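You operate a simulated robot arm through the tools that you are given. There is no shell and no other tool. Be economical: measure what you need, move in short steps, check, and stop when the job is done.

Carry out the task below with a simulated robot arm. There is one attempt and no reset: what you move stays moved.

TASK
Clear the cracked green pan from the press; press the violet powder once.
Fine: the cracked pan goes on the black tray, the pressed one on the black swatch disc.
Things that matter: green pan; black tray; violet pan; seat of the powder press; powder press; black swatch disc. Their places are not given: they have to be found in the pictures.

It is judged by the outcome, as a careful person would: the job done as asked, and still so three seconds after it is handed in. It fails if anything else is knocked over, pushed out of place, dropped, spilled or broken.

THE ROBOT
A 7-joint arm with a two-finger parallel gripper, fixed in place. Base frame: the origin is at the foot of the arm, x ahead of it, y to its left, z up; the work surface is at about z = 0. Readings come in mm, rad, newtons and seconds.
With the tool pointing down near the work surface it reaches from about 220 to 580 mm from the base axis. Its first joint turns from -1.152 to 1.152 rad. Payload 2.5 kg.
Tool frame: the origin (TCP) lies between the finger pads and is the grasp point; the fingertips stand 23 mm ahead of it; z points along the fingers, y is the line along which they close. Largest opening 94 mm; finger width 38, thickness 10; the body of the gripper, 54 by 96 mm, starts 39 mm behind the TCP.
Orientation is that of the tool frame in the base frame, as a unit quaternion [w, x, y, z]. With the fingers straight down and closing along the base's y, the tool's x points along the base's -x, its y along +y and its z along -z.

THE INTERFACE
- The arm moves only by the tool arm_command. Its argument "increments" is a list of rows, each a list of 2 entries, a list of its own where there are three numbers: the shift along the tool's x, y, z in units of 40 mm (1.0 is 40 mm), then the turn, a rotation vector about the tool's x, y, z in units of 8 degrees (1.0 is 8 degrees). In form: [[[dx, dy, dz], [rx, ry, rz]], ...]. A call has 1 to 8 rows; each row shifts and turns the commanded pose from where the row before left it, along the tool's axes as they then stand. "claw" is the finger opening in mm, from 0 to 94, set as the call begins (left out, the last holds). A call with a number of a shift or a turn outside -1 to 1 is refused whole. Rows are played at 5 a second. More than 50 mm and 0.15 rad between two rows, or a gripper value outside its range, and nothing of the call is played. A pose out of reach is approached as far as the arm can. The call stops where the force on the tool passes 40 N (or 10 N more than at its start, if that is more) or the arm is blocked; 0.2 s more then pass. The fingers move at their own pace (about 108 mm/s each) and stop on an object; they squeeze with about 37 N. The grip force told is the motor's: it shows also when the fingers shut on nothing. Time passes only in rows, and 0.2 s behind the last, so rows that do not move let the fingers close. It gives the time, the measured TCP pose, the force on the tool (base axes), the opening and the grip force at its end, in the units of the frame above (readings bear some noise).
- Cameras (640 x 400 px; columns grow to the right, rows downward): "scene" is fixed at [108.5, -392.5, 567.7]; the picture's right is [0.89, -0.47, 0.00], its down [-0.20, -0.38, -0.90] and it looks along [0.42, 0.80, -0.43] (base axes); focal length 250 px, centre (320, 200). "wrist" rides on the gripper at [-39, 0, -44] in the tool frame; the picture's right is [0.00, -1.00, 0.00], its down [0.97, 0.00, -0.24] and it looks along [0.24, 0.00, 0.97] (tool axes); focal length 218 px, centre (320, 200).
- camera(camera): a new picture of that camera. It takes no simulated time.
- probe_pixels(camera, pixels): for up to 12 pixels [column, row] of the newest picture of that camera ("zoom" is the newest enlarged one), the place [x, y, z] in the base frame of the surface seen there, good to about 2 mm, but the place of the scene camera against the robot may be out by one fixed shift of up to 18 mm in any direction. It takes no simulated time.
- zoom(camera, box): a new picture of the part [left, top, right, bottom] of that camera's present view, enlarged. It takes no simulated time.
- sign_off(): hands the job in; it is judged then, once.

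Work in short steps. Measure before you move; look again where a grasp or a placing could have gone wrong, and mend it. You have 80 turns and 46 pictures in all, those below and enlarged ones among them. Open the gripper and draw the arm clear of the work before you hand the job in, unless the task says otherwise; then end with one line.

The tools are called after "Emit:" as name(argument=value, ...) on one line, values as JSON. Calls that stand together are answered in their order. arm_command: Moves the arm, as the interface text tells. Its arguments: {"type":"object","properties":{"increments":{"type":"array","items":{"type":"array"}},"claw":{"type":"number"}},"required":["increments"]} The other tools are called the same way: camera (camera) takes a picture; probe_pixels (camera, pixels) gives the place of the surface under pixels of a picture; zoom (camera, box) takes an enlarged picture of a part of a camera's view; sign_off () hands the job in.

At the start:

```text
clock: 0.0
tool_pos: [305.5, 149.0, 484.7]
orientation: [0.0, 0.0, 1.0, 0.001]
ft_force: [-1.1, -1.0, -0.7]
opening: 94.2
gripper_force: 0.0
```

scene: 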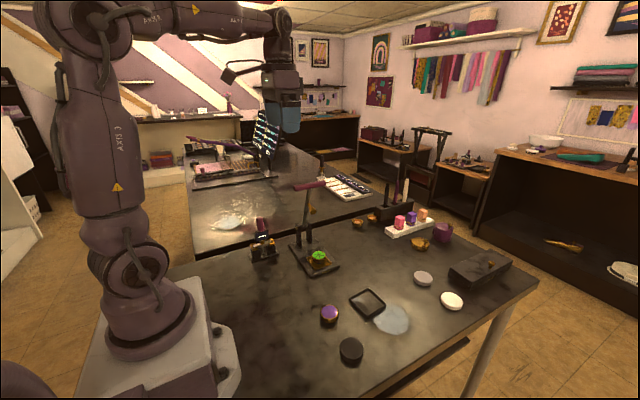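
wrist: 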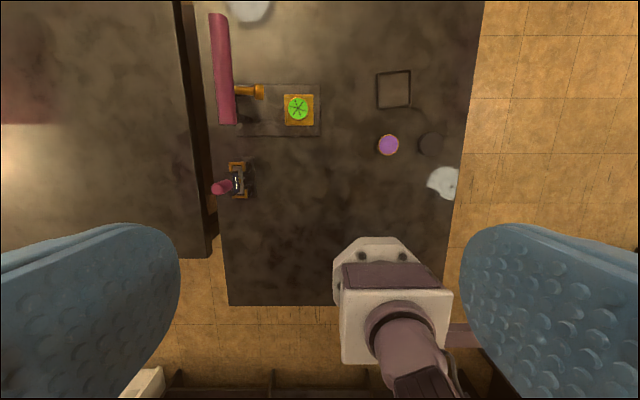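

The scene shows the press around (315,255) with the green pan, the violet pan at (329,314), a tray at (367,303), and a black disc at (351,350). I'll enlarge both views to measure them.

Emit:
zoom(camera="scene", box=[220, 170, 420, 295])

Emit:
zoom(camera="wrist", box=[190, 0, 490, 220])

```text
3.20 times, centred on (320, 232) of scene
```

zoom: 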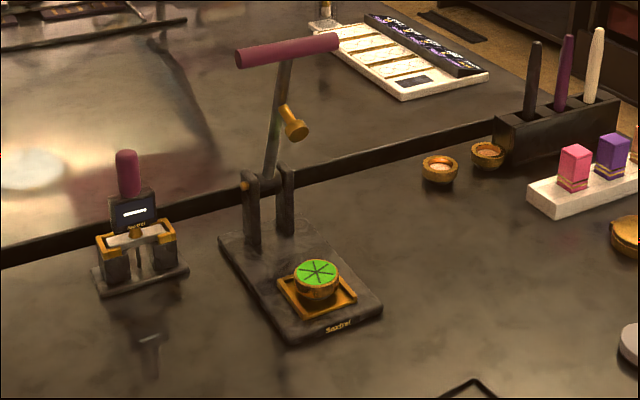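

```text
1.82 times, centred on (340, 110) of wrist
```

zoom: 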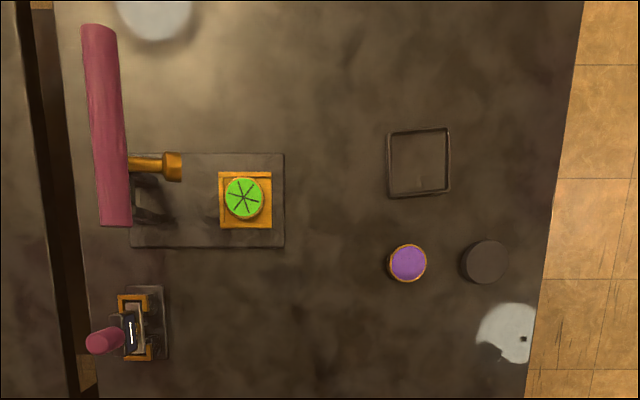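

The press has a lever with a mauve cross handle and a plunger, hinged at the rear of its base. I'll probe the parts through the wrist enlargement.

Emit:
probe_pixels(camera="zoom", pixels=[[243, 198], [407, 263], [486, 262], [420, 163], [418, 130], [418, 196], [388, 165], [449, 160], [98, 30], [116, 220], [174, 166], [270, 240]])

Emit:
camera(camera="scene")

Emit:
probe_pixels(camera="scene", pixels=[[319, 255], [329, 310], [351, 346], [367, 303], [296, 188], [323, 182], [310, 186], [311, 211], [298, 232], [309, 228], [296, 228]])

Emit:
probe_pixels(camera="zoom", pixels=[[222, 175], [268, 175], [222, 226], [268, 226], [135, 157], [281, 157], [135, 244], [107, 125], [225, 198], [262, 198], [243, 180], [243, 217]])

```text
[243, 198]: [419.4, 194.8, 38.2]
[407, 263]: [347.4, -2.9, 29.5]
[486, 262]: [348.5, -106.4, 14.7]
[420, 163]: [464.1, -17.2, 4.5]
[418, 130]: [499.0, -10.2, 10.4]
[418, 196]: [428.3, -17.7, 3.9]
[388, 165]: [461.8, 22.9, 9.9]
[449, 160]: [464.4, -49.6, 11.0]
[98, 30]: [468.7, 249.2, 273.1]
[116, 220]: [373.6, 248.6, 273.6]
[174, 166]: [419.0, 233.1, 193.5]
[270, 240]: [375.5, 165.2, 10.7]
```

```text
41 pictures are left
```

scene: 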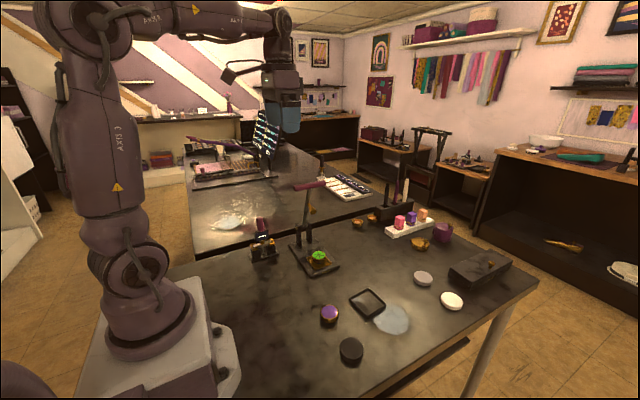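

```text
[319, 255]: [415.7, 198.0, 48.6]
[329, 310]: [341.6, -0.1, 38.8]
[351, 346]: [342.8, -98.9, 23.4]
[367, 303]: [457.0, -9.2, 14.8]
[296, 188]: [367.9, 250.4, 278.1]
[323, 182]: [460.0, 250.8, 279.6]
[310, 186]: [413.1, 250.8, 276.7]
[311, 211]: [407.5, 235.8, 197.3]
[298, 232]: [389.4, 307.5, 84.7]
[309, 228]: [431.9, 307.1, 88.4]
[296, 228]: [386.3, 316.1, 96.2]
```

```text
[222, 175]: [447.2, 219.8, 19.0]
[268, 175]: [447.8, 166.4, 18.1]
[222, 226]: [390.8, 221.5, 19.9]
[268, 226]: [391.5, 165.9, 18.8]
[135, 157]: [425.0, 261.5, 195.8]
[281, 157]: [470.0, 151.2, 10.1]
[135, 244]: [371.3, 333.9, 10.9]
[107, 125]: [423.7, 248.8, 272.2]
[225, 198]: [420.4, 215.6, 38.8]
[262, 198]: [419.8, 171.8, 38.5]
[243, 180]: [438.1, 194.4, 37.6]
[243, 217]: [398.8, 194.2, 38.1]
```

Wrist readings give: green pan centre (419,194) with its top at z≈38, seat rim at z≈19, violet pan (347,-3), disc (348,-106), tray (464,-14). I'll take a closer look at the pan profile and the hinge to choose the grip height.

Emit:
zoom(camera="scene", box=[280, 220, 350, 280])

Emit:
zoom(camera="scene", box=[300, 280, 420, 370])

```text
6.67 times, centred on (315, 250) of scene
```

zoom: 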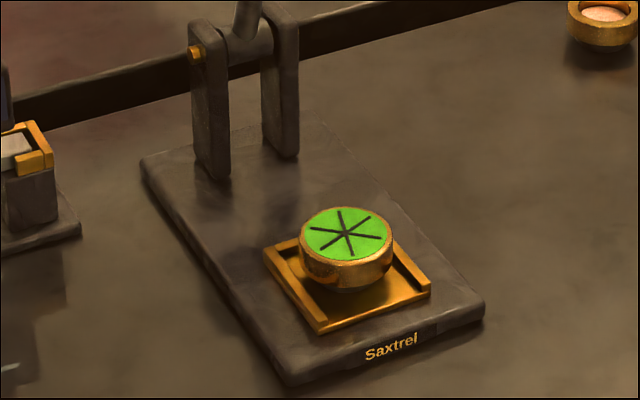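

```text
4.44 times, centred on (360, 325) of scene
```

zoom: 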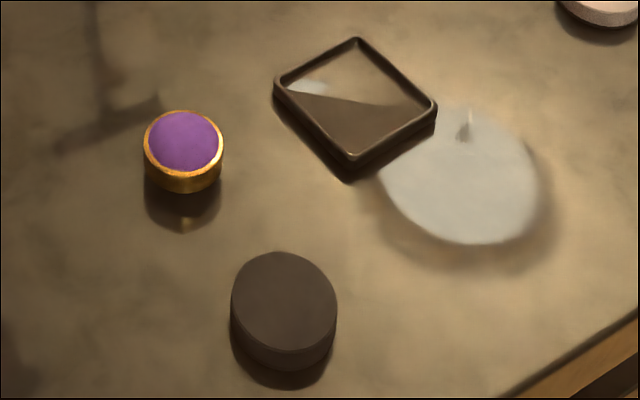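

The pan has a wide gold band at the top, good for gripping. The lever overhangs near y≥225, so I'll turn the gripper to close along x with the camera facing -y, turning in place while high up.

Emit:
arm_command(increments=[[[0, 0, 0], [0, 0, 1]], [[0, 0, 0], [0, 0, 1]], [[0, 0, 0], [0, 0, 1]], [[0, 0, 0], [0, 0, 1]], [[0, 0, 0], [0, 0, 1]], [[0, 0, 0], [0, 0, 1]], [[0, 0, 0], [0, 0, 1]], [[0, 0, 0], [0, 0, 1]]], claw=70)

Emit:
arm_command(increments=[[[0, 0, 0], [0, 0, 1]], [[0, 0, 0], [0, 0, 1]], [[0, 0, 0], [0, 0, 1]], [[0, 0, 0], [0, 0, 0.25]], [[0, 0, 0], [0, 1, 0]], [[0, 0, 0], [0, 1, 0]], [[0, 0, 0], [0, 0, 0]]])

```text
clock: 1.8
tool_pos: [305.0, 148.7, 485.1]
orientation: [0.001, 0.532, 0.847, -0.001]
ft_force: [-0.6, -0.5, -0.3]
opening: 69.8
gripper_force: 0.0
```

```text
clock: 3.4
tool_pos: [304.7, 148.9, 485.8]
orientation: [-0.099, 0.701, 0.7, 0.099]
ft_force: [-0.2, 0.0, -0.1]
opening: 69.7
gripper_force: 0.1
```

Orientation is as planned (tool z ≈ (0, 0.277, -0.961)). Moving to a standoff on the approach line of the green pan, about 230 mm back.

Emit:
arm_command(increments=[[[-0.325, 0.475, 0.8425], [0, 0, 0]], [[-0.325, 0.475, 0.8425], [0, 0, 0]], [[-0.325, 0.475, 0.8425], [0, 0, 0]], [[-0.325, 0.475, 0.8425], [0, 0, 0]], [[-0.325, 0.475, 0.8425], [0, 0, 0]], [[-0.325, 0.475, 0.8425], [0, 0, 0]], [[0, 0, 0], [0, 0, 0]]])

Emit:
camera(camera="wrist")

Emit:
camera(camera="scene")

```text
clock: 5.0
tool_pos: [420.5, 129.7, 271.0]
orientation: [-0.098, 0.701, 0.699, 0.099]
ft_force: [-0.5, -0.8, 0.2]
opening: 70.0
gripper_force: 0.1
```

```text
38 pictures are left
```

wrist: 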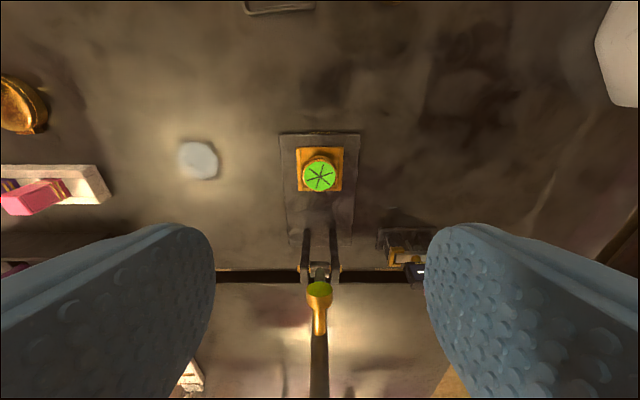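

```text
37 pictures are left
```

scene: 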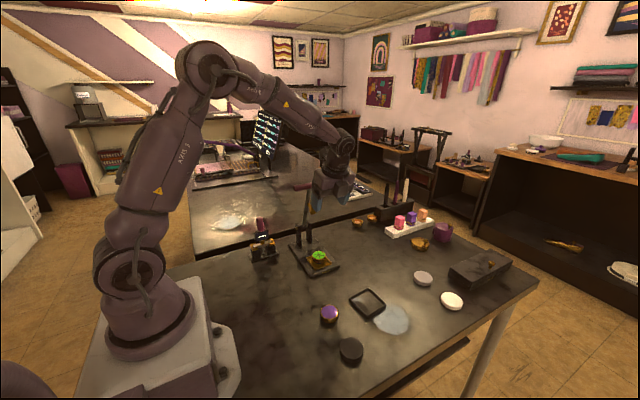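

The pan is at (319,177) in the wrist view, well aligned. I'll probe the pan's edges, seat walls and plunger once more from here.

Emit:
probe_pixels(camera="wrist", pixels=[[319, 177], [304, 177], [335, 177], [319, 163], [319, 190], [299, 170], [341, 170], [319, 151], [319, 290], [319, 325], [304, 240], [336, 240]])

Emit:
zoom(camera="wrist", box=[270, 120, 370, 200])

```text
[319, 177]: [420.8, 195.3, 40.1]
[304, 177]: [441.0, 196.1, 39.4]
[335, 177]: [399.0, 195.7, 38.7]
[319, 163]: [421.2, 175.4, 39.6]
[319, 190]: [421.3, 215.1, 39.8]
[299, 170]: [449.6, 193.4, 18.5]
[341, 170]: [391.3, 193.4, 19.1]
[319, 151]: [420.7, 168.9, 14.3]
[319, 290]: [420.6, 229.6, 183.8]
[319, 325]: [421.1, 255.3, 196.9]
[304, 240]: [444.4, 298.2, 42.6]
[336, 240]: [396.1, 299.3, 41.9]
```

```text
5.00 times, centred on (320, 160) of wrist
```

zoom: 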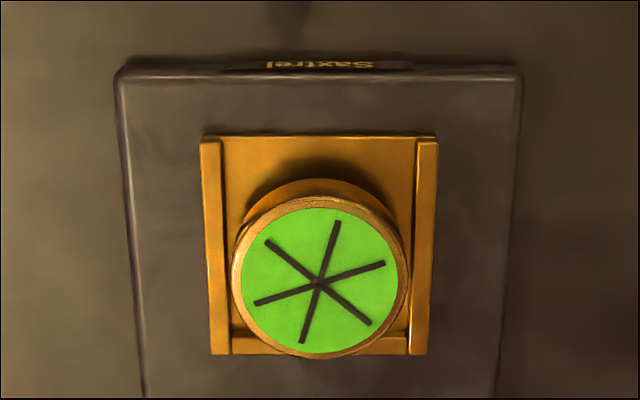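

Seat: floor z≈14, walls on ±x and +y, open at -y; pan centre (420.5,195.3). I advance along the tool axis most of the way and then check clearance.

Emit:
arm_command(increments=[[[0, 0, 1], [0, 0, 0]], [[0, 0, 1], [0, 0, 0]], [[0, 0, 1], [0, 0, 0]], [[0, 0, 1], [0, 0, 0]], [[0, 0, 0], [0, 0, 0]]])

Emit:
zoom(camera="scene", box=[220, 130, 420, 295])

```text
clock: 5.8
tool_pos: [422.7, 157.0, 166.5]
orientation: [-0.095, 0.697, 0.703, 0.106]
ft_force: [0.0, -4.8, 3.2]
opening: 70.1
gripper_force: 0.1
stopped in row 4: the force on the tool passed its limit (the readings are from after the stop); the commanded pose is now the measured one
```

```text
2.42 times, centred on (320, 212) of scene
```

zoom: 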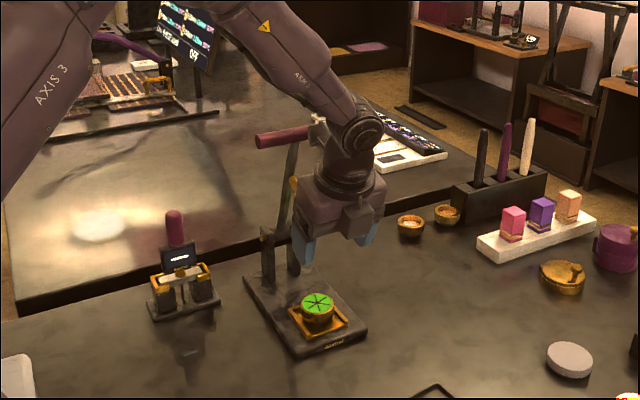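

The arm stopped early: a wrist link seems to have met the press handle at zoom (300,135). I'll probe there to see what touches before backing off.

Emit:
probe_pixels(camera="zoom", pixels=[[265, 140], [290, 135], [305, 132], [318, 122], [330, 110], [345, 140], [320, 180], [293, 185], [360, 130], [285, 200], [335, 85], [300, 240]])

Emit:
camera(camera="wrist")

Emit:
zoom(camera="scene", box=[280, 150, 370, 220])

```text
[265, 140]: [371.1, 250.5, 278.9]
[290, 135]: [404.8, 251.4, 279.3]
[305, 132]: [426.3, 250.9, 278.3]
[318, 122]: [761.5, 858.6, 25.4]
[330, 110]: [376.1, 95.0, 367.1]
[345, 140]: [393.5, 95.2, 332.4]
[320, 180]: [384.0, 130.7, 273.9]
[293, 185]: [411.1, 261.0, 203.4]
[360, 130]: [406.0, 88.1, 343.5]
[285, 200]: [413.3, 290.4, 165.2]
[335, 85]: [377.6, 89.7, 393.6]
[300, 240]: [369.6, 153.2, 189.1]
```

```text
34 pictures are left
```

wrist: 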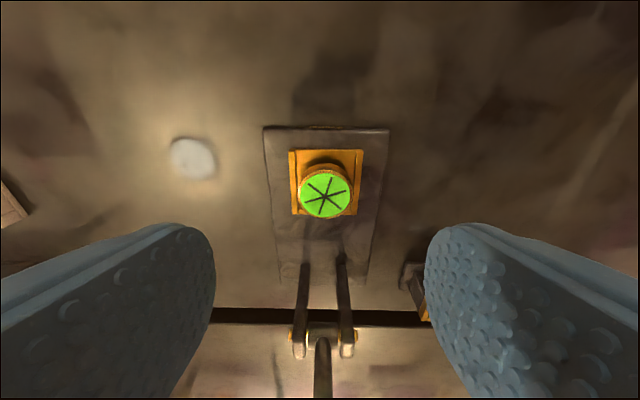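

```text
5.71 times, centred on (325, 185) of scene
```

zoom: 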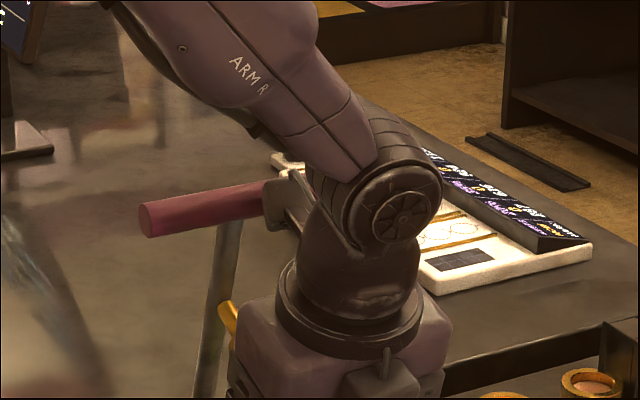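

A bracket-like part at zoom (278,205) sticks out of the wrist on the +y side and meets the handle. I'll locate it.

Emit:
probe_pixels(camera="zoom", pixels=[[270, 205], [278, 190], [280, 215], [290, 190], [298, 175], [297, 225], [310, 210], [240, 200], [220, 260], [230, 320], [385, 200], [350, 290]])

```text
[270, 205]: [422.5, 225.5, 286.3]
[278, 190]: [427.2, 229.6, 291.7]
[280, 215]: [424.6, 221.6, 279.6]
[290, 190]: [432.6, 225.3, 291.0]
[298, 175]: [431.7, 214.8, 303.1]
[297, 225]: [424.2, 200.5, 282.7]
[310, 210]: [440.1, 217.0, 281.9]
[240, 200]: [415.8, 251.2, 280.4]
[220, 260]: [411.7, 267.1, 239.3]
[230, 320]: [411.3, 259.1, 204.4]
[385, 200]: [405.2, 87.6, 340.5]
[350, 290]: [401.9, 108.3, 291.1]
```

The protrusion sits at about tool x=+93, z=-90, on the hand's side opposite the camera. I'll back off along the tool axis and turn the hand 180° so it faces away from the lever.

Emit:
arm_command(increments=[[[0, 0, -0.5], [0, 0, 0]], [[0, 0, -1], [0, 0, 0]], [[0, 0, -1], [0, 0, 0]], [[0, 0, -1], [0, 0, 0]], [[0, 0, 0], [0, -1, 0]], [[0, 0, 0], [0, -1, 0]], [[0, 0, 0], [0, 0, 0]]])

Emit:
arm_command(increments=[[[0, 0, 0], [0, 0, -1]], [[0, 0, 0], [0, 0, -1]], [[0, 0, 0], [0, 0, -1]], [[0, 0, 0], [0, 0, -1]], [[0, 0, 0], [0, 0, -1]], [[0, 0, 0], [0, 0, -1]], [[0, 0, 0], [0, 0, -1]], [[0, 0, 0], [0, 0, -1]]])

Emit:
arm_command(increments=[[[0, 0, 0], [0, 0, -1]], [[0, 0, 0], [0, 0, -1]], [[0, 0, 0], [0, 0, -1]], [[0, 0, 0], [0, 0, -1]], [[0, 0, 0], [0, 0, -1]], [[0, 0, 0], [0, 0, -1]], [[0, 0, 0], [0, 0, -1]], [[0, 0, 0], [0, 0, -1]]])

Emit:
arm_command(increments=[[[0, 0, 0], [0, 0, -1]], [[0, 0, 0], [0, 0, -1]], [[0, 0, 0], [0, 0, -1]], [[0, 0, 0], [0, 0, -1]], [[0, 0, 0], [0, 0, -1]], [[0, 0, 0], [0, 0, -1]], [[0, 0, 0], [0, 0, 0]]])

```text
clock: 7.4
tool_pos: [419.6, 118.4, 300.2]
orientation: [0.004, 0.705, 0.71, 0.005]
ft_force: [0.8, 1.3, 0.2]
opening: 70.0
gripper_force: 0.0
```

```text
clock: 9.2
tool_pos: [420.7, 118.7, 299.3]
orientation: [0.006, 0.219, 0.976, 0.003]
ft_force: [0.1, 0.1, 0.1]
opening: 69.9
gripper_force: 0.2
```

```text
clock: 11.0
tool_pos: [420.9, 118.9, 298.9]
orientation: [0.006, -0.33, 0.944, -0.001]
ft_force: [-0.6, -0.2, -0.3]
opening: 70.0
gripper_force: 0.0
```

```text
clock: 12.6
tool_pos: [419.9, 118.8, 299.5]
orientation: [0.006, -0.686, 0.727, -0.002]
ft_force: [-0.1, 0.0, -0.5]
opening: 70.0
gripper_force: 0.0
```

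Nearly at the reversed yaw; 3.3° remains. I finish that and tilt 24° with the top leaning toward -y.

Emit:
arm_command(increments=[[[0, 0, 0], [-0.08, 0, -0.41]], [[0, 0, 0], [0, -1, 0]], [[0, 0, 0], [0, -1, 0]], [[0, 0, 0], [0, -1, 0]], [[0, 0, 0], [0, 0, 0]]])

Emit:
zoom(camera="scene", box=[220, 130, 420, 295])

Emit:
camera(camera="wrist")

```text
clock: 13.8
tool_pos: [420.0, 118.2, 298.1]
orientation: [0.15, -0.69, 0.693, 0.148]
ft_force: [-0.6, -0.3, 0.4]
opening: 70.0
gripper_force: 0.0
```

```text
2.42 times, centred on (320, 212) of scene
```

zoom: 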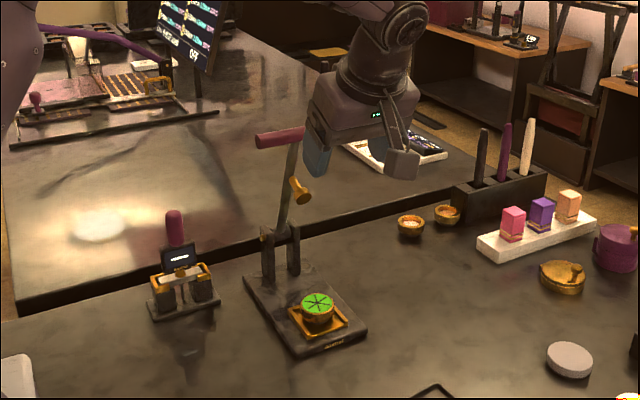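

```text
31 pictures are left
```

wrist: 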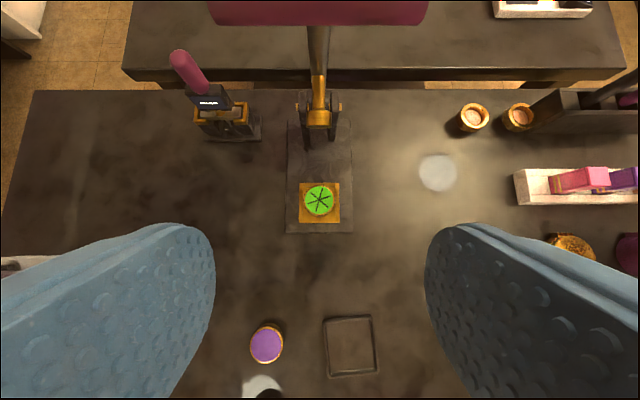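

The bracket with a box, zoom (402,160), now hangs on the near -y side. I'll measure how low it hangs before descending.

Emit:
probe_pixels(camera="zoom", pixels=[[402, 165], [390, 172], [415, 175], [416, 158], [388, 152], [388, 105], [315, 170], [350, 120], [342, 145], [380, 60]])

Emit:
probe_pixels(camera="wrist", pixels=[[319, 201], [267, 344], [350, 346], [318, 120], [318, 13]])

```text
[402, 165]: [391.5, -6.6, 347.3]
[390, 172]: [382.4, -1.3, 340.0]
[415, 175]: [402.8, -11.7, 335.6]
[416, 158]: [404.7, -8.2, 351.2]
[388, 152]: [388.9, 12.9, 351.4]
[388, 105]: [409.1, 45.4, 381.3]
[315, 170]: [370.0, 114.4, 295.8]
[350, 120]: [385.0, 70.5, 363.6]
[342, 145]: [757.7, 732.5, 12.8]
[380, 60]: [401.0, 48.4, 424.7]
```

```text
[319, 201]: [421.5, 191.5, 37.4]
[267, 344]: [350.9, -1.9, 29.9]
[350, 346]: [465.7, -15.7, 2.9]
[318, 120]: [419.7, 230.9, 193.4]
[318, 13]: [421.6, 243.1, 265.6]
```

The box's bottom stays ~20 mm above TCP level, so it clears everything. Line up on the approach axis, then advance, stopping ~40 mm short of the grasp.

Emit:
arm_command(increments=[[[0.83, -0.02, 0], [0, 0, 0]], [[0, 0, 1], [0, 0, 0]], [[0, 0, 1], [0, 0, 0]], [[0, 0, 1], [0, 0, 0]], [[0, 0, 1], [0, 0, 0]], [[0, 0, 1], [0, 0, 0]], [[0, 0, 0.4], [0, 0, 0]], [[0, 0, 0], [0, 0, 0]]])

Emit:
camera(camera="wrist")

```text
clock: 15.6
tool_pos: [422.6, 177.9, 88.8]
orientation: [0.15, -0.69, 0.693, 0.147]
ft_force: [0.1, 0.6, -0.4]
opening: 70.1
gripper_force: 0.0
```

```text
30 pictures are left
```

wrist: 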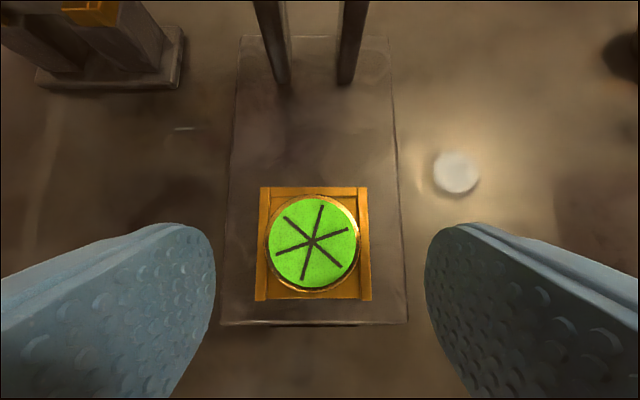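

The pan appears at column 312, slightly left. Probing for the last alignment.

Emit:
probe_pixels(camera="wrist", pixels=[[312, 242], [272, 245], [353, 240], [312, 203], [312, 287], [263, 245], [364, 245], [312, 295]])

```text
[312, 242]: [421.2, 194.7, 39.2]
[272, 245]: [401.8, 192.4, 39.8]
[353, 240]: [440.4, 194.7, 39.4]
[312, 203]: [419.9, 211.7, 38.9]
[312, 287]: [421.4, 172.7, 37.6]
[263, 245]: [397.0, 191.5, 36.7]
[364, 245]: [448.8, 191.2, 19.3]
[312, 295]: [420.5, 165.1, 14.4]
```

Centre (421,193.5). Final advance to TCP (421,193,50), then close.

Emit:
arm_command(increments=[[[0.03, 0.04, 0.52], [0, 0, 0]], [[0.02, 0, 0.52], [0, 0, 0]], [[0, 0, 0], [0, 0, 0]]])

Emit:
arm_command(increments=[[[0, 0, 0], [0, 0, 0]], [[0, 0, 0], [0, 0, 0]], [[0, 0, 0], [0, 0, 0]], [[0, 0, 0], [0, 0, 0]]], claw=30)

```text
clock: 16.4
tool_pos: [420.2, 192.6, 49.6]
orientation: [0.15, -0.69, 0.693, 0.148]
ft_force: [0.0, 0.6, 0.4]
opening: 70.0
gripper_force: 0.1
```

```text
clock: 17.4
tool_pos: [419.1, 192.2, 49.6]
orientation: [0.148, -0.69, 0.693, 0.147]
ft_force: [0.3, 0.5, 0.1]
opening: 45.2
gripper_force: 36.7
```

Gripped at 45 mm. Backing out along the tool axis and checking.

Emit:
arm_command(increments=[[[-0.1, 0, -0.3], [0, 0, 0]], [[0, 0, -0.7], [0, 0, 0]], [[0, 0, -1], [0, 0, 0]], [[0, 0, -1], [0, 0, 0]], [[0, 0, 0], [0, 0, 0]]])

Emit:
camera(camera="wrist")

```text
clock: 18.6
tool_pos: [420.4, 147.6, 161.0]
orientation: [0.149, -0.69, 0.693, 0.147]
ft_force: [-0.2, 0.0, -0.1]
opening: 45.0
gripper_force: 37.4
```

```text
29 pictures are left
```

wrist: 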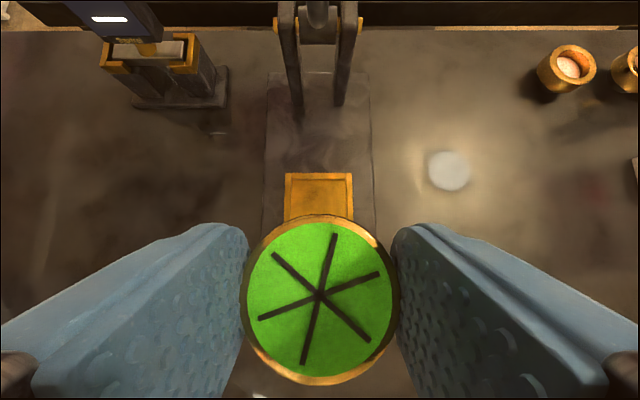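

Pan held securely. Carrying it to above the tray at (463.5,-15) at z≈100.

Emit:
arm_command(increments=[[[0.867, -0.2175, -0.057], [0, 0, 0]], [[0.867, -0.2175, -0.057], [0, 0, 0]], [[0.867, -0.2175, -0.057], [0, 0, 0]], [[0.867, -0.2175, -0.057], [0, 0, 0]], [[0.867, -0.2175, -0.057], [0, 0, 0]], [[0, 0, 0], [0, 0, 0]], [[0, 0, 0], [0, 0, 0]]])

Emit:
camera(camera="wrist")

Emit:
camera(camera="scene")

```text
clock: 20.2
tool_pos: [462.2, -14.6, 98.8]
orientation: [0.149, -0.69, 0.693, 0.147]
ft_force: [0.1, 0.1, -0.7]
opening: 45.0
gripper_force: 37.0
```

```text
28 pictures are left
```

wrist: 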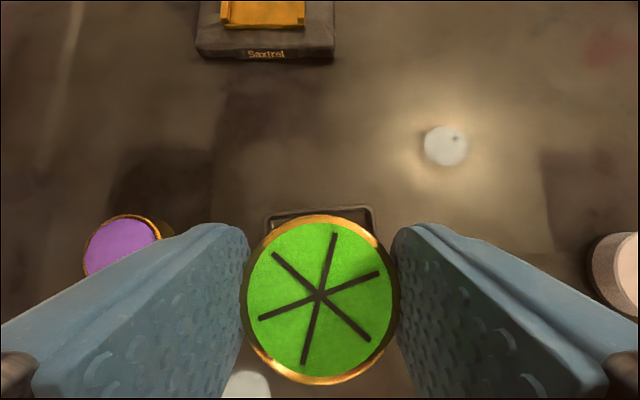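

```text
27 pictures are left
```

scene: 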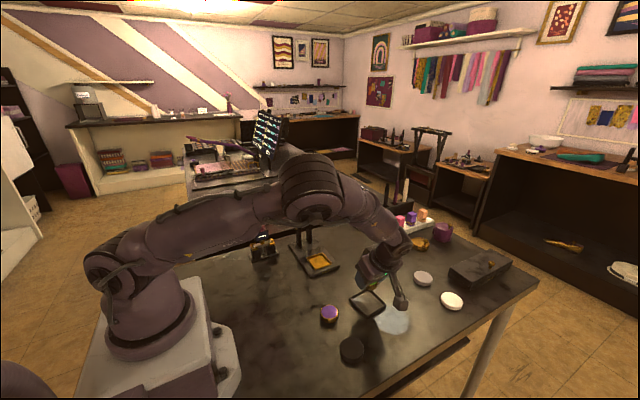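

Lowering straight down to TCP z≈41 over the tray.

Emit:
arm_command(increments=[[[0.2, -0.03, 0.44], [0, 0, 0]], [[0.2, 0, 0.44], [0, 0, 0]], [[0.195, 0, 0.44], [0, 0, 0]], [[0, 0, 0], [0, 0, 0]]])

```text
clock: 21.2
tool_pos: [463.2, -16.1, 42.0]
orientation: [0.15, -0.69, 0.693, 0.146]
ft_force: [0.7, 0.1, -1.0]
opening: 44.8
gripper_force: 36.8
```

Not yet in contact; a further ~2 mm down.

Emit:
arm_command(increments=[[[0.02, 0, 0.045], [0, 0, 0]], [[0, 0, 0], [0, 0, 0]]])

Emit:
zoom(camera="scene", box=[320, 260, 420, 340])

```text
clock: 21.8
tool_pos: [463.8, -15.2, 41.9]
orientation: [0.15, -0.69, 0.692, 0.147]
ft_force: [0.0, -0.3, -1.2]
opening: 45.1
gripper_force: 37.1
```

```text
5.00 times, centred on (370, 300) of scene
```

zoom: 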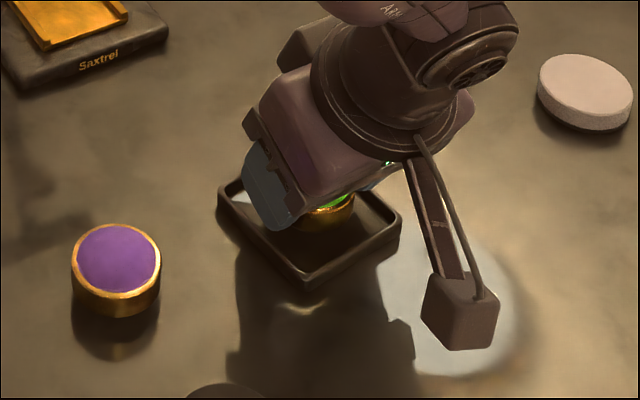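

Force is still nearly zero; one more 1.5 mm down, then open gently to 58.

Emit:
arm_command(increments=[[[0.016, 0, 0.035], [0, 0, 0]], [[0, 0, 0], [0, 0, 0]], [[0, 0, 0], [0, 0, 0]]])

Emit:
arm_command(increments=[[[0, 0, 0], [0, 0, 0]], [[0, 0, 0], [0, 0, 0]]], claw=57)

Emit:
camera(camera="wrist")

```text
clock: 22.6
tool_pos: [463.9, -14.9, 38.4]
orientation: [0.15, -0.69, 0.693, 0.148]
ft_force: [-0.2, 0.0, -1.5]
opening: 45.0
gripper_force: 37.3
```

```text
clock: 23.2
tool_pos: [463.8, -15.9, 38.6]
orientation: [0.15, -0.69, 0.693, 0.147]
ft_force: [0.9, 0.0, -0.5]
opening: 47.3
gripper_force: 0.0
```

```text
25 pictures are left
```

wrist: 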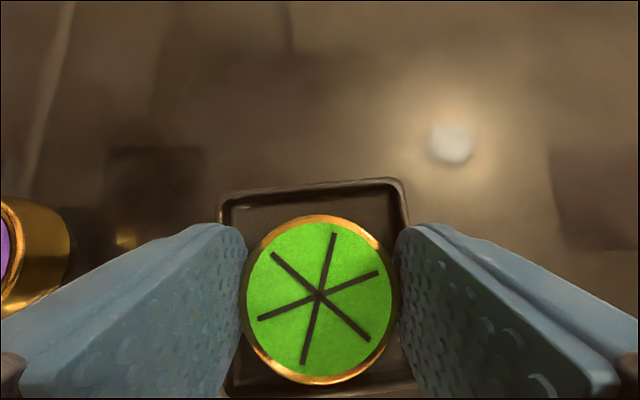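

The fingers opened only to 47.3: they sit just below the tray rim and are stopped by it. I hold 47, rise vertically a few mm, then open wider.

Emit:
arm_command(increments=[[[0, 0, 0], [0, 0, 0]], [[-0.03, 0, -0.068], [0, 0, 0]], [[-0.02, 0, -0.045], [0, 0, 0]], [[0, 0, 0], [0, 0, 0]]], claw=46.5)

Emit:
camera(camera="wrist")

Emit:
zoom(camera="scene", box=[320, 260, 420, 340])

```text
clock: 24.2
tool_pos: [463.9, -15.7, 44.5]
orientation: [0.148, -0.69, 0.693, 0.147]
ft_force: [0.0, -0.1, -0.7]
opening: 46.5
gripper_force: 0.0
```

```text
24 pictures are left
```

wrist: 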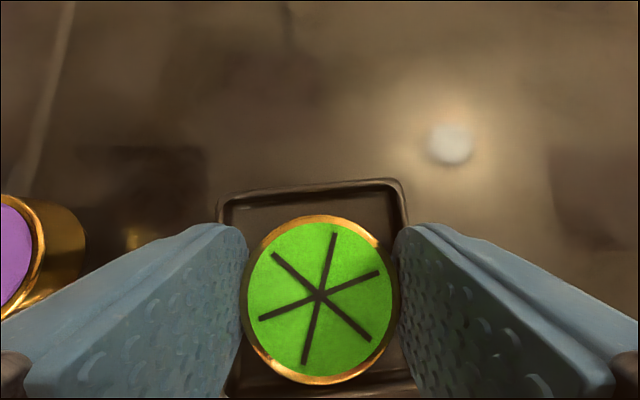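

```text
5.00 times, centred on (370, 300) of scene
```

zoom: 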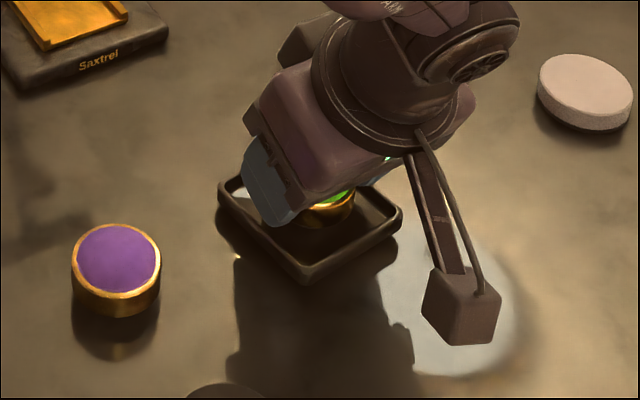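

The pan and tray look unchanged in the wrist view though the TCP rose 6 mm; I need to know whether the tray is hanging on the fingers. Probing heights.

Emit:
probe_pixels(camera="wrist", pixels=[[310, 188], [230, 200], [400, 195], [310, 208], [320, 295], [300, 150], [320, 220], [320, 380], [230, 393], [395, 392]])

```text
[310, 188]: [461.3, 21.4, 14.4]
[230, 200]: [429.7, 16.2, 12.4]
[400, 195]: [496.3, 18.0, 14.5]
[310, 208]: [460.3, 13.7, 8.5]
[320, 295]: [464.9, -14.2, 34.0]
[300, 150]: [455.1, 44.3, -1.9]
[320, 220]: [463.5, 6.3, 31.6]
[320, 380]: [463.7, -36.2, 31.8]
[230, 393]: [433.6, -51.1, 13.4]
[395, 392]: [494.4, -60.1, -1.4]
```

Rim reads 14 (was 10.5), so the tray is hooked on the fingers' outside. I set it back down by lowering the same amount, then narrow to just above the pan's width to unhook.

Emit:
arm_command(increments=[[[0.025, 0, 0.057], [0, 0, 0]], [[0.025, 0, 0.057], [0, 0, 0]], [[0, 0, 0], [0, 0, 0]], [[0, 0, 0], [0, 0, 0]]])

Emit:
arm_command(increments=[[[0, 0, 0], [0, 0, 0]], [[0, 0, 0], [0, 0, 0]], [[-0.015, 0, -0.034], [0, 0, 0]], [[-0.015, 0, -0.034], [0, 0, 0]], [[0, 0, 0], [0, 0, 0]]], claw=45.5)

Emit:
camera(camera="wrist")

Emit:
probe_pixels(camera="wrist", pixels=[[310, 188], [230, 200], [400, 195], [310, 208], [320, 295], [320, 220], [320, 380], [233, 390]])

```text
clock: 25.2
tool_pos: [464.8, -16.8, 38.9]
orientation: [0.149, -0.69, 0.693, 0.148]
ft_force: [-0.8, -0.9, 2.5]
opening: 46.3
gripper_force: 0.2
```

```text
clock: 26.4
tool_pos: [463.8, -16.9, 41.8]
orientation: [0.149, -0.69, 0.693, 0.147]
ft_force: [-0.1, 0.8, -1.1]
opening: 46.2
gripper_force: 1.1
```

```text
22 pictures are left
```

wrist: 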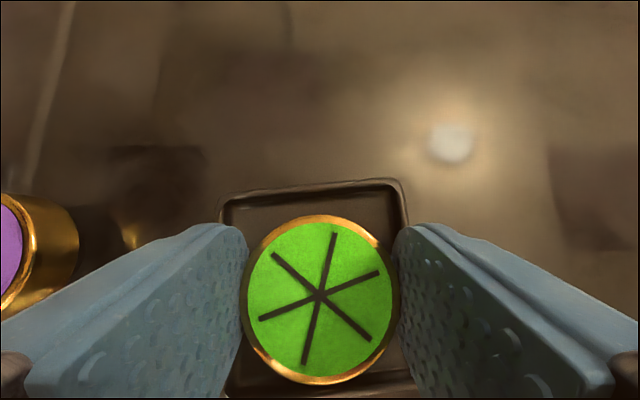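

```text
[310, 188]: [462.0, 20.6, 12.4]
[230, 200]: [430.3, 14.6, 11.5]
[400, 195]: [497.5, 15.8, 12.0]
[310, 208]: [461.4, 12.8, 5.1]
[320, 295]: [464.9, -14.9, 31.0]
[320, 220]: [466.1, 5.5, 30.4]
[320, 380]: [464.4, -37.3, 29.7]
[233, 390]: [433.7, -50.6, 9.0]
```

The fingers re-met the pan's bulging band at 46.2, and the tray's walls leave too little room along x. I'll grip the pan again, lift 35 mm and check that the tray stays, then re-place with the fingers along the tray's diagonal.

Emit:
arm_command(increments=[[[0, 0, 0], [0, 0, 0]], [[0, 0, 0], [0, 0, 0]], [[-0.05, 0, -0.114], [0, 0, 0]], [[-0.05, 0, -0.114], [0, 0, 0]], [[0, 0, 0], [0, 0, 0]]], claw=30)

Emit:
zoom(camera="scene", box=[320, 260, 420, 340])

```text
clock: 27.6
tool_pos: [463.8, -15.9, 52.2]
orientation: [0.149, -0.69, 0.693, 0.148]
ft_force: [-0.2, 0.6, -1.4]
opening: 45.0
gripper_force: 36.9
```

```text
5.00 times, centred on (370, 300) of scene
```

zoom: 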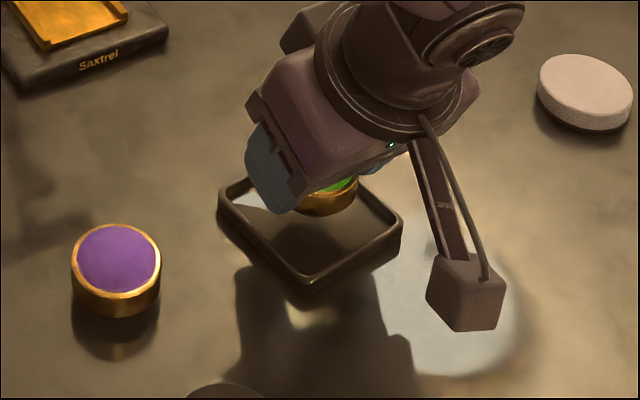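

The tray stayed put on the table. I raise ~15 mm more and yaw the hand -45° about the vertical so that the fingers lie on the tray's diagonal.

Emit:
arm_command(increments=[[[-0.15, 0, -0.34], [0, 0, 0]], [[0, 0, 0], [0.385, 0, 0.855]], [[0, 0, 0], [0.385, 0, 0.855]], [[0, 0, 0], [0.385, 0, 0.855]], [[0, 0, 0], [0.385, 0, 0.855]], [[0, 0, 0], [0.385, 0, 0.855]], [[0, 0, 0], [0.385, 0, 0.855]], [[0, 0, 0], [0, 0, 0]]])

Emit:
camera(camera="wrist")

Emit:
camera(camera="scene")

```text
clock: 29.4
tool_pos: [465.2, -16.9, 67.1]
orientation: [0.195, -0.372, 0.904, 0.079]
ft_force: [-0.8, -0.9, 0.4]
opening: 44.9
gripper_force: 37.5
```

```text
20 pictures are left
```

wrist: 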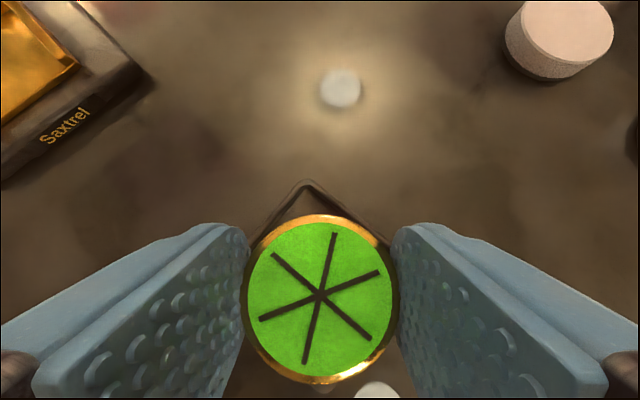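

```text
19 pictures are left
```

scene: 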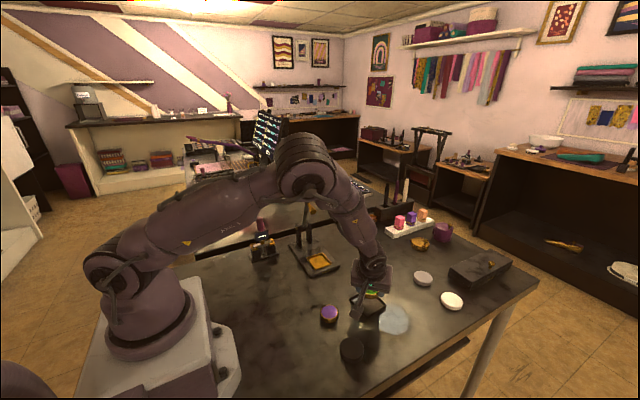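

Yaw right, tray corner at (307,185) confirms the diagonal. Lower vertically ~28 mm.

Emit:
arm_command(increments=[[[0.095, 0.03, 0.211], [0, 0, 0]], [[0.095, 0.02, 0.211], [0, 0, 0]], [[0.095, 0, 0.211], [0, 0, 0]], [[0, 0, 0], [0, 0, 0]], [[0, 0, 0], [0, 0, 0]]])

```text
clock: 30.6
tool_pos: [463.1, -15.3, 39.6]
orientation: [0.195, -0.373, 0.904, 0.08]
ft_force: [0.6, 0.4, -1.1]
opening: 45.1
gripper_force: 36.7
```

Open modestly to 52 mm here (≈1 mm above the floor at most).

Emit:
arm_command(increments=[[[0.01, 0, 0.02], [0, 0, 0]], [[0, 0, 0], [0, 0, 0]]])

Emit:
arm_command(increments=[[[0, 0, 0], [0, 0, 0]], [[0, 0, 0], [0, 0, 0]]], claw=51)

Emit:
camera(camera="wrist")

```text
clock: 31.2
tool_pos: [464.4, -15.7, 38.8]
orientation: [0.195, -0.373, 0.904, 0.08]
ft_force: [-1.6, 0.6, 5.0]
opening: 45.0
gripper_force: 36.7
```

```text
clock: 31.8
tool_pos: [462.3, -16.2, 39.1]
orientation: [0.195, -0.373, 0.904, 0.079]
ft_force: [-0.8, 0.1, -0.1]
opening: 51.3
gripper_force: 0.0
```

```text
18 pictures are left
```

wrist: 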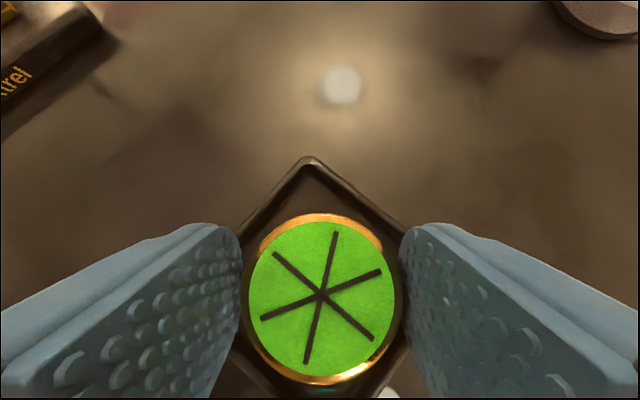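

Contact was felt (5 N) and the fingers are now free of the pan (gaps visible). Rise vertically and check.

Emit:
arm_command(increments=[[[-0.06, 0, -0.137], [0, 0, 0]], [[-0.1, 0, -0.22], [0, 0, 0]], [[-0.3, 0, -0.68], [0, 0, 0]], [[-0.3, 0, -0.68], [0, 0, 0]], [[0, 0, 0], [0, 0, 0]]])

Emit:
camera(camera="wrist")

```text
clock: 33.0
tool_pos: [463.7, -15.5, 115.1]
orientation: [0.195, -0.372, 0.904, 0.079]
ft_force: [-0.4, 0.9, 0.1]
opening: 51.3
gripper_force: 0.1
```

```text
17 pictures are left
```

wrist: 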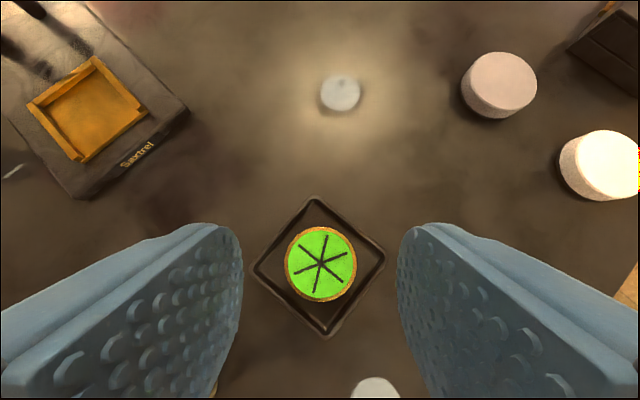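

The green pan sits within the tray. Now yaw back +45° and move above the violet pan at about (349,-4).

Emit:
arm_command(increments=[[[0, 0, 0], [-0.385, 0, -0.855]], [[0, 0, 0], [-0.385, 0, -0.855]], [[0, 0, 0], [-0.385, 0, -0.855]], [[0, 0, 0], [-0.385, 0, -0.855]], [[0, 0, 0], [-0.385, 0, -0.855]], [[0, 0, 0], [-0.385, 0, -0.855]], [[0, 0, 0], [0, 0, 0]]], claw=64)

Emit:
arm_command(increments=[[[0.015, 0.956, 0.2], [0, 0, 0]], [[0.015, 0.956, 0.2], [0, 0, 0]], [[0.015, 0.956, 0.2], [0, 0, 0]], [[0, 0, 0], [0, 0, 0]], [[0, 0, 0], [0, 0, 0]]])

Emit:
camera(camera="wrist")

```text
clock: 34.6
tool_pos: [461.8, -16.4, 113.0]
orientation: [0.149, -0.691, 0.692, 0.147]
ft_force: [0.0, -0.2, 0.8]
opening: 63.9
gripper_force: 0.0
```

```text
clock: 35.8
tool_pos: [348.5, -7.9, 91.2]
orientation: [0.149, -0.69, 0.693, 0.147]
ft_force: [1.1, 0.0, -0.4]
opening: 64.1
gripper_force: 0.1
```

```text
16 pictures are left
```

wrist: 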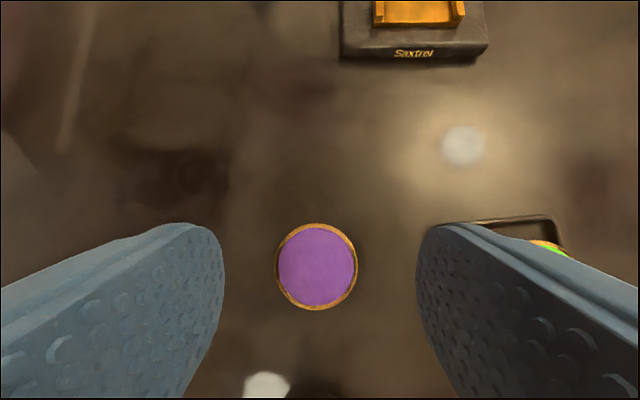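

The violet pan is at (316,266) between the fingers. Probing its centre and edges.

Emit:
probe_pixels(camera="wrist", pixels=[[316, 266], [277, 266], [355, 266], [316, 226], [316, 307], [280, 266], [353, 266], [330, 150]])

```text
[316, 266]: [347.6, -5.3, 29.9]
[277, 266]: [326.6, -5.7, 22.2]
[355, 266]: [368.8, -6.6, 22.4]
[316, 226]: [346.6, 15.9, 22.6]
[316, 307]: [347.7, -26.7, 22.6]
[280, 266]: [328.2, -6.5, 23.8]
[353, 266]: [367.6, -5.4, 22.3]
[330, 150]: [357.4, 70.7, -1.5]
```

Rim at z≈22.5, mound to 30, centre (347.7,-5.4). Lower to TCP (347.3,-6.7,36) and close.

Emit:
arm_command(increments=[[[0.27, 0.025, 0.64], [0, 0, 0]], [[0.27, 0, 0.64], [0, 0, 0]], [[0, 0, 0], [0, 0, 0]]])

Emit:
arm_command(increments=[[[0, 0, 0], [0, 0, 0]], [[0, 0, 0], [0, 0, 0]], [[0, 0, 0], [0, 0, 0]]], claw=30)

```text
clock: 36.6
tool_pos: [346.2, -7.5, 35.7]
orientation: [0.15, -0.69, 0.693, 0.147]
ft_force: [-0.4, 0.5, 0.0]
opening: 64.2
gripper_force: 0.0
```

```text
clock: 37.4
tool_pos: [345.9, -6.6, 35.9]
orientation: [0.149, -0.69, 0.693, 0.147]
ft_force: [-1.3, 0.0, -0.3]
opening: 43.9
gripper_force: 37.1
```

Gripped at 43.9. Lift, then carry to the seat's approach line at about (421,148,150).

Emit:
arm_command(increments=[[[-0.15, 0, -0.34], [0, 0, 0]], [[-0.235, 0, -0.515], [0, 0, 0]], [[-0.235, 0, -0.515], [0, 0, 0]], [[0, 0, 0], [0, 0, 0]]])

Emit:
arm_command(increments=[[[-0.34, -0.155, 0.03], [0, 0, 0]], [[-0.681, -0.31, 0.061], [0, 0, 0]], [[-0.681, -0.31, 0.061], [0, 0, 0]], [[-0.681, -0.31, 0.061], [0, 0, 0]], [[-0.681, -0.31, 0.061], [0, 0, 0]], [[-0.681, -0.31, 0.061], [0, 0, 0]], [[-0.34, -0.155, 0.03], [0, 0, 0]], [[0, 0, 0], [0, 0, 0]]])

Emit:
camera(camera="wrist")

```text
clock: 38.4
tool_pos: [346.6, -5.2, 98.2]
orientation: [0.149, -0.69, 0.693, 0.147]
ft_force: [0.1, 0.9, -0.3]
opening: 43.8
gripper_force: 37.0
```

```text
clock: 40.2
tool_pos: [422.7, 150.2, 148.1]
orientation: [0.149, -0.69, 0.693, 0.148]
ft_force: [0.1, -0.2, -0.5]
opening: 43.7
gripper_force: 36.7
```

```text
15 pictures are left
```

wrist: 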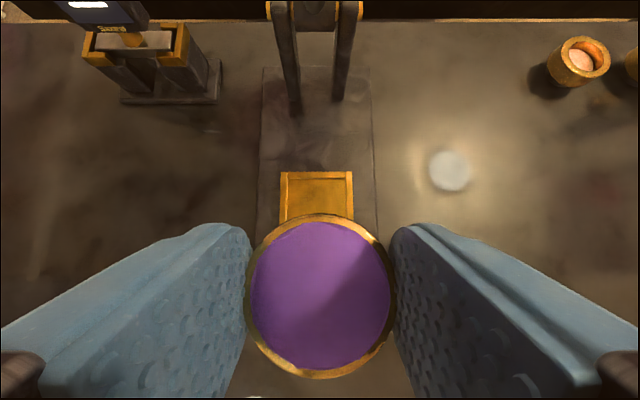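

Held well, seat visible at columns 281–353. Advance partway along the axis and re-read.

Emit:
arm_command(increments=[[[0.025, 0.03, 0.54], [0, 0, 0]], [[0.025, 0.02, 0.54], [0, 0, 0]], [[0, 0, 0], [0, 0, 0]], [[0, 0, 0], [0, 0, 0]]])

Emit:
arm_command(increments=[[[0, 0, 0], [0, 0, 0]]])

Emit:
camera(camera="wrist")

Emit:
probe_pixels(camera="wrist", pixels=[[315, 199], [270, 203], [359, 203], [320, 215], [320, 375], [320, 300]])

```text
clock: 41.2
tool_pos: [419.9, 166.3, 108.0]
orientation: [0.149, -0.69, 0.693, 0.148]
ft_force: [-0.2, 0.0, -0.4]
opening: 43.8
gripper_force: 37.4
```

```text
clock: 41.6
tool_pos: [420.1, 165.6, 107.5]
orientation: [0.149, -0.69, 0.693, 0.147]
ft_force: [-0.2, 0.6, 0.0]
opening: 44.0
gripper_force: 37.4
```

```text
14 pictures are left
```

wrist: 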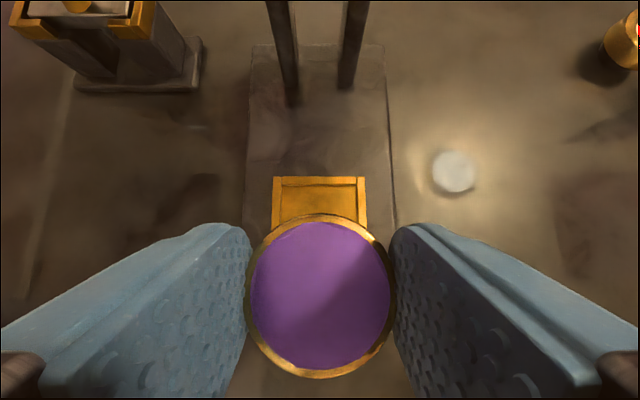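

```text
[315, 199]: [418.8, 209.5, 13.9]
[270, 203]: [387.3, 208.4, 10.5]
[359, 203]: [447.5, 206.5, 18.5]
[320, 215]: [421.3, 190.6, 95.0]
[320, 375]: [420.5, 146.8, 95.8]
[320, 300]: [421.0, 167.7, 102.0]
```

Pan centre relative to TCP is about (+1,+2.5). Advancing to TCP ≈(419.5,191,50.5).

Emit:
arm_command(increments=[[[0.01, 0.02, 0.7], [0, 0, 0]], [[0.01, 0, 0.6], [0, 0, 0]], [[0, 0, 0.26], [0, 0, 0]], [[0, 0, 0], [0, 0, 0]], [[0, 0, 0], [0, 0, 0]]])

Emit:
zoom(camera="scene", box=[270, 200, 370, 280])

```text
clock: 42.8
tool_pos: [421.0, 191.3, 52.8]
orientation: [0.151, -0.689, 0.693, 0.147]
ft_force: [0.3, -1.8, 12.0]
opening: 43.6
gripper_force: 37.4
```

```text
5.00 times, centred on (320, 240) of scene
```

zoom: 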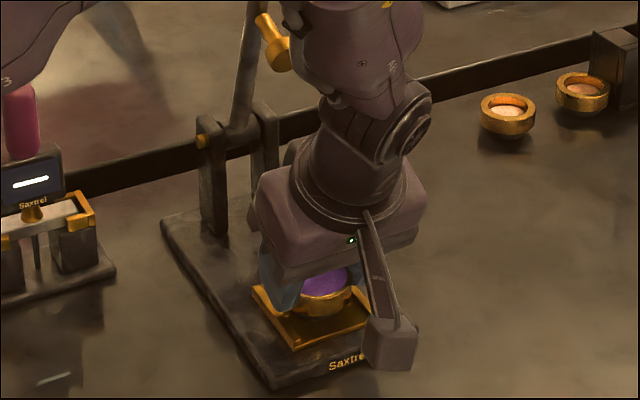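

A 12 N contact about 2 mm higher than expected: the pan may be touching a wall. I lift a little, shift 3 mm toward -y, and look.

Emit:
arm_command(increments=[[[-0.03, 0, -0.07], [0, 0, 0]], [[0.067, 0.02, -0.03], [0, 0, 0]], [[0, 0, 0], [0, 0, 0]]])

Emit:
camera(camera="wrist")

Emit:
probe_pixels(camera="wrist", pixels=[[320, 208], [320, 215], [320, 375], [320, 300], [280, 200], [360, 200], [320, 195], [320, 185], [300, 200], [340, 200]])

```text
clock: 43.6
tool_pos: [417.8, 188.4, 54.8]
orientation: [0.149, -0.69, 0.693, 0.147]
ft_force: [-0.4, -0.7, -0.5]
opening: 44.0
gripper_force: 36.8
```

```text
12 pictures are left
```

wrist: 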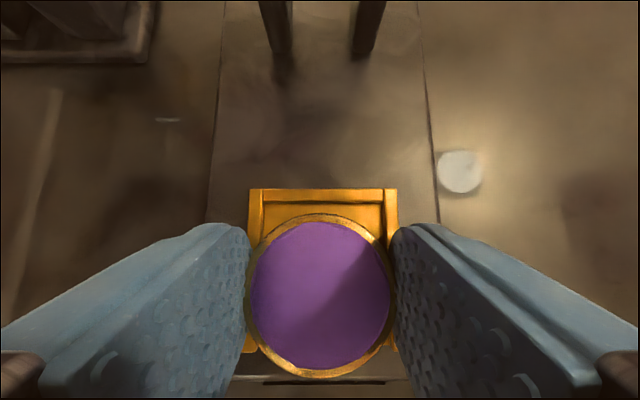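

```text
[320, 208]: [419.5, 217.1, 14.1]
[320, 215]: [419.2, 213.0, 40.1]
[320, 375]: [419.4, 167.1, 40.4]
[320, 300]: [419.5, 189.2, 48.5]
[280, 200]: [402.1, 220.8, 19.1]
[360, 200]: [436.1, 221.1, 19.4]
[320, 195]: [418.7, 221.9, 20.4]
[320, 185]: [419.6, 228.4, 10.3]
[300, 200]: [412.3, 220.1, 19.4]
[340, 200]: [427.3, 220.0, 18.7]
```

The seat is centred at about column 323, i.e. x≈421; the pan is at (419.4,190). Correct by +1.4 mm x, +2 mm y and lower gently.

Emit:
arm_command(increments=[[[-0.02, -0.035, 0.078], [0, 0, 0]], [[0, 0, 0], [0, 0, 0]], [[0, 0, 0], [0, 0, 0]]])

```text
clock: 44.4
tool_pos: [420.5, 190.0, 53.0]
orientation: [0.149, -0.69, 0.693, 0.148]
ft_force: [0.1, -0.3, -0.1]
opening: 43.7
gripper_force: 37.0
```

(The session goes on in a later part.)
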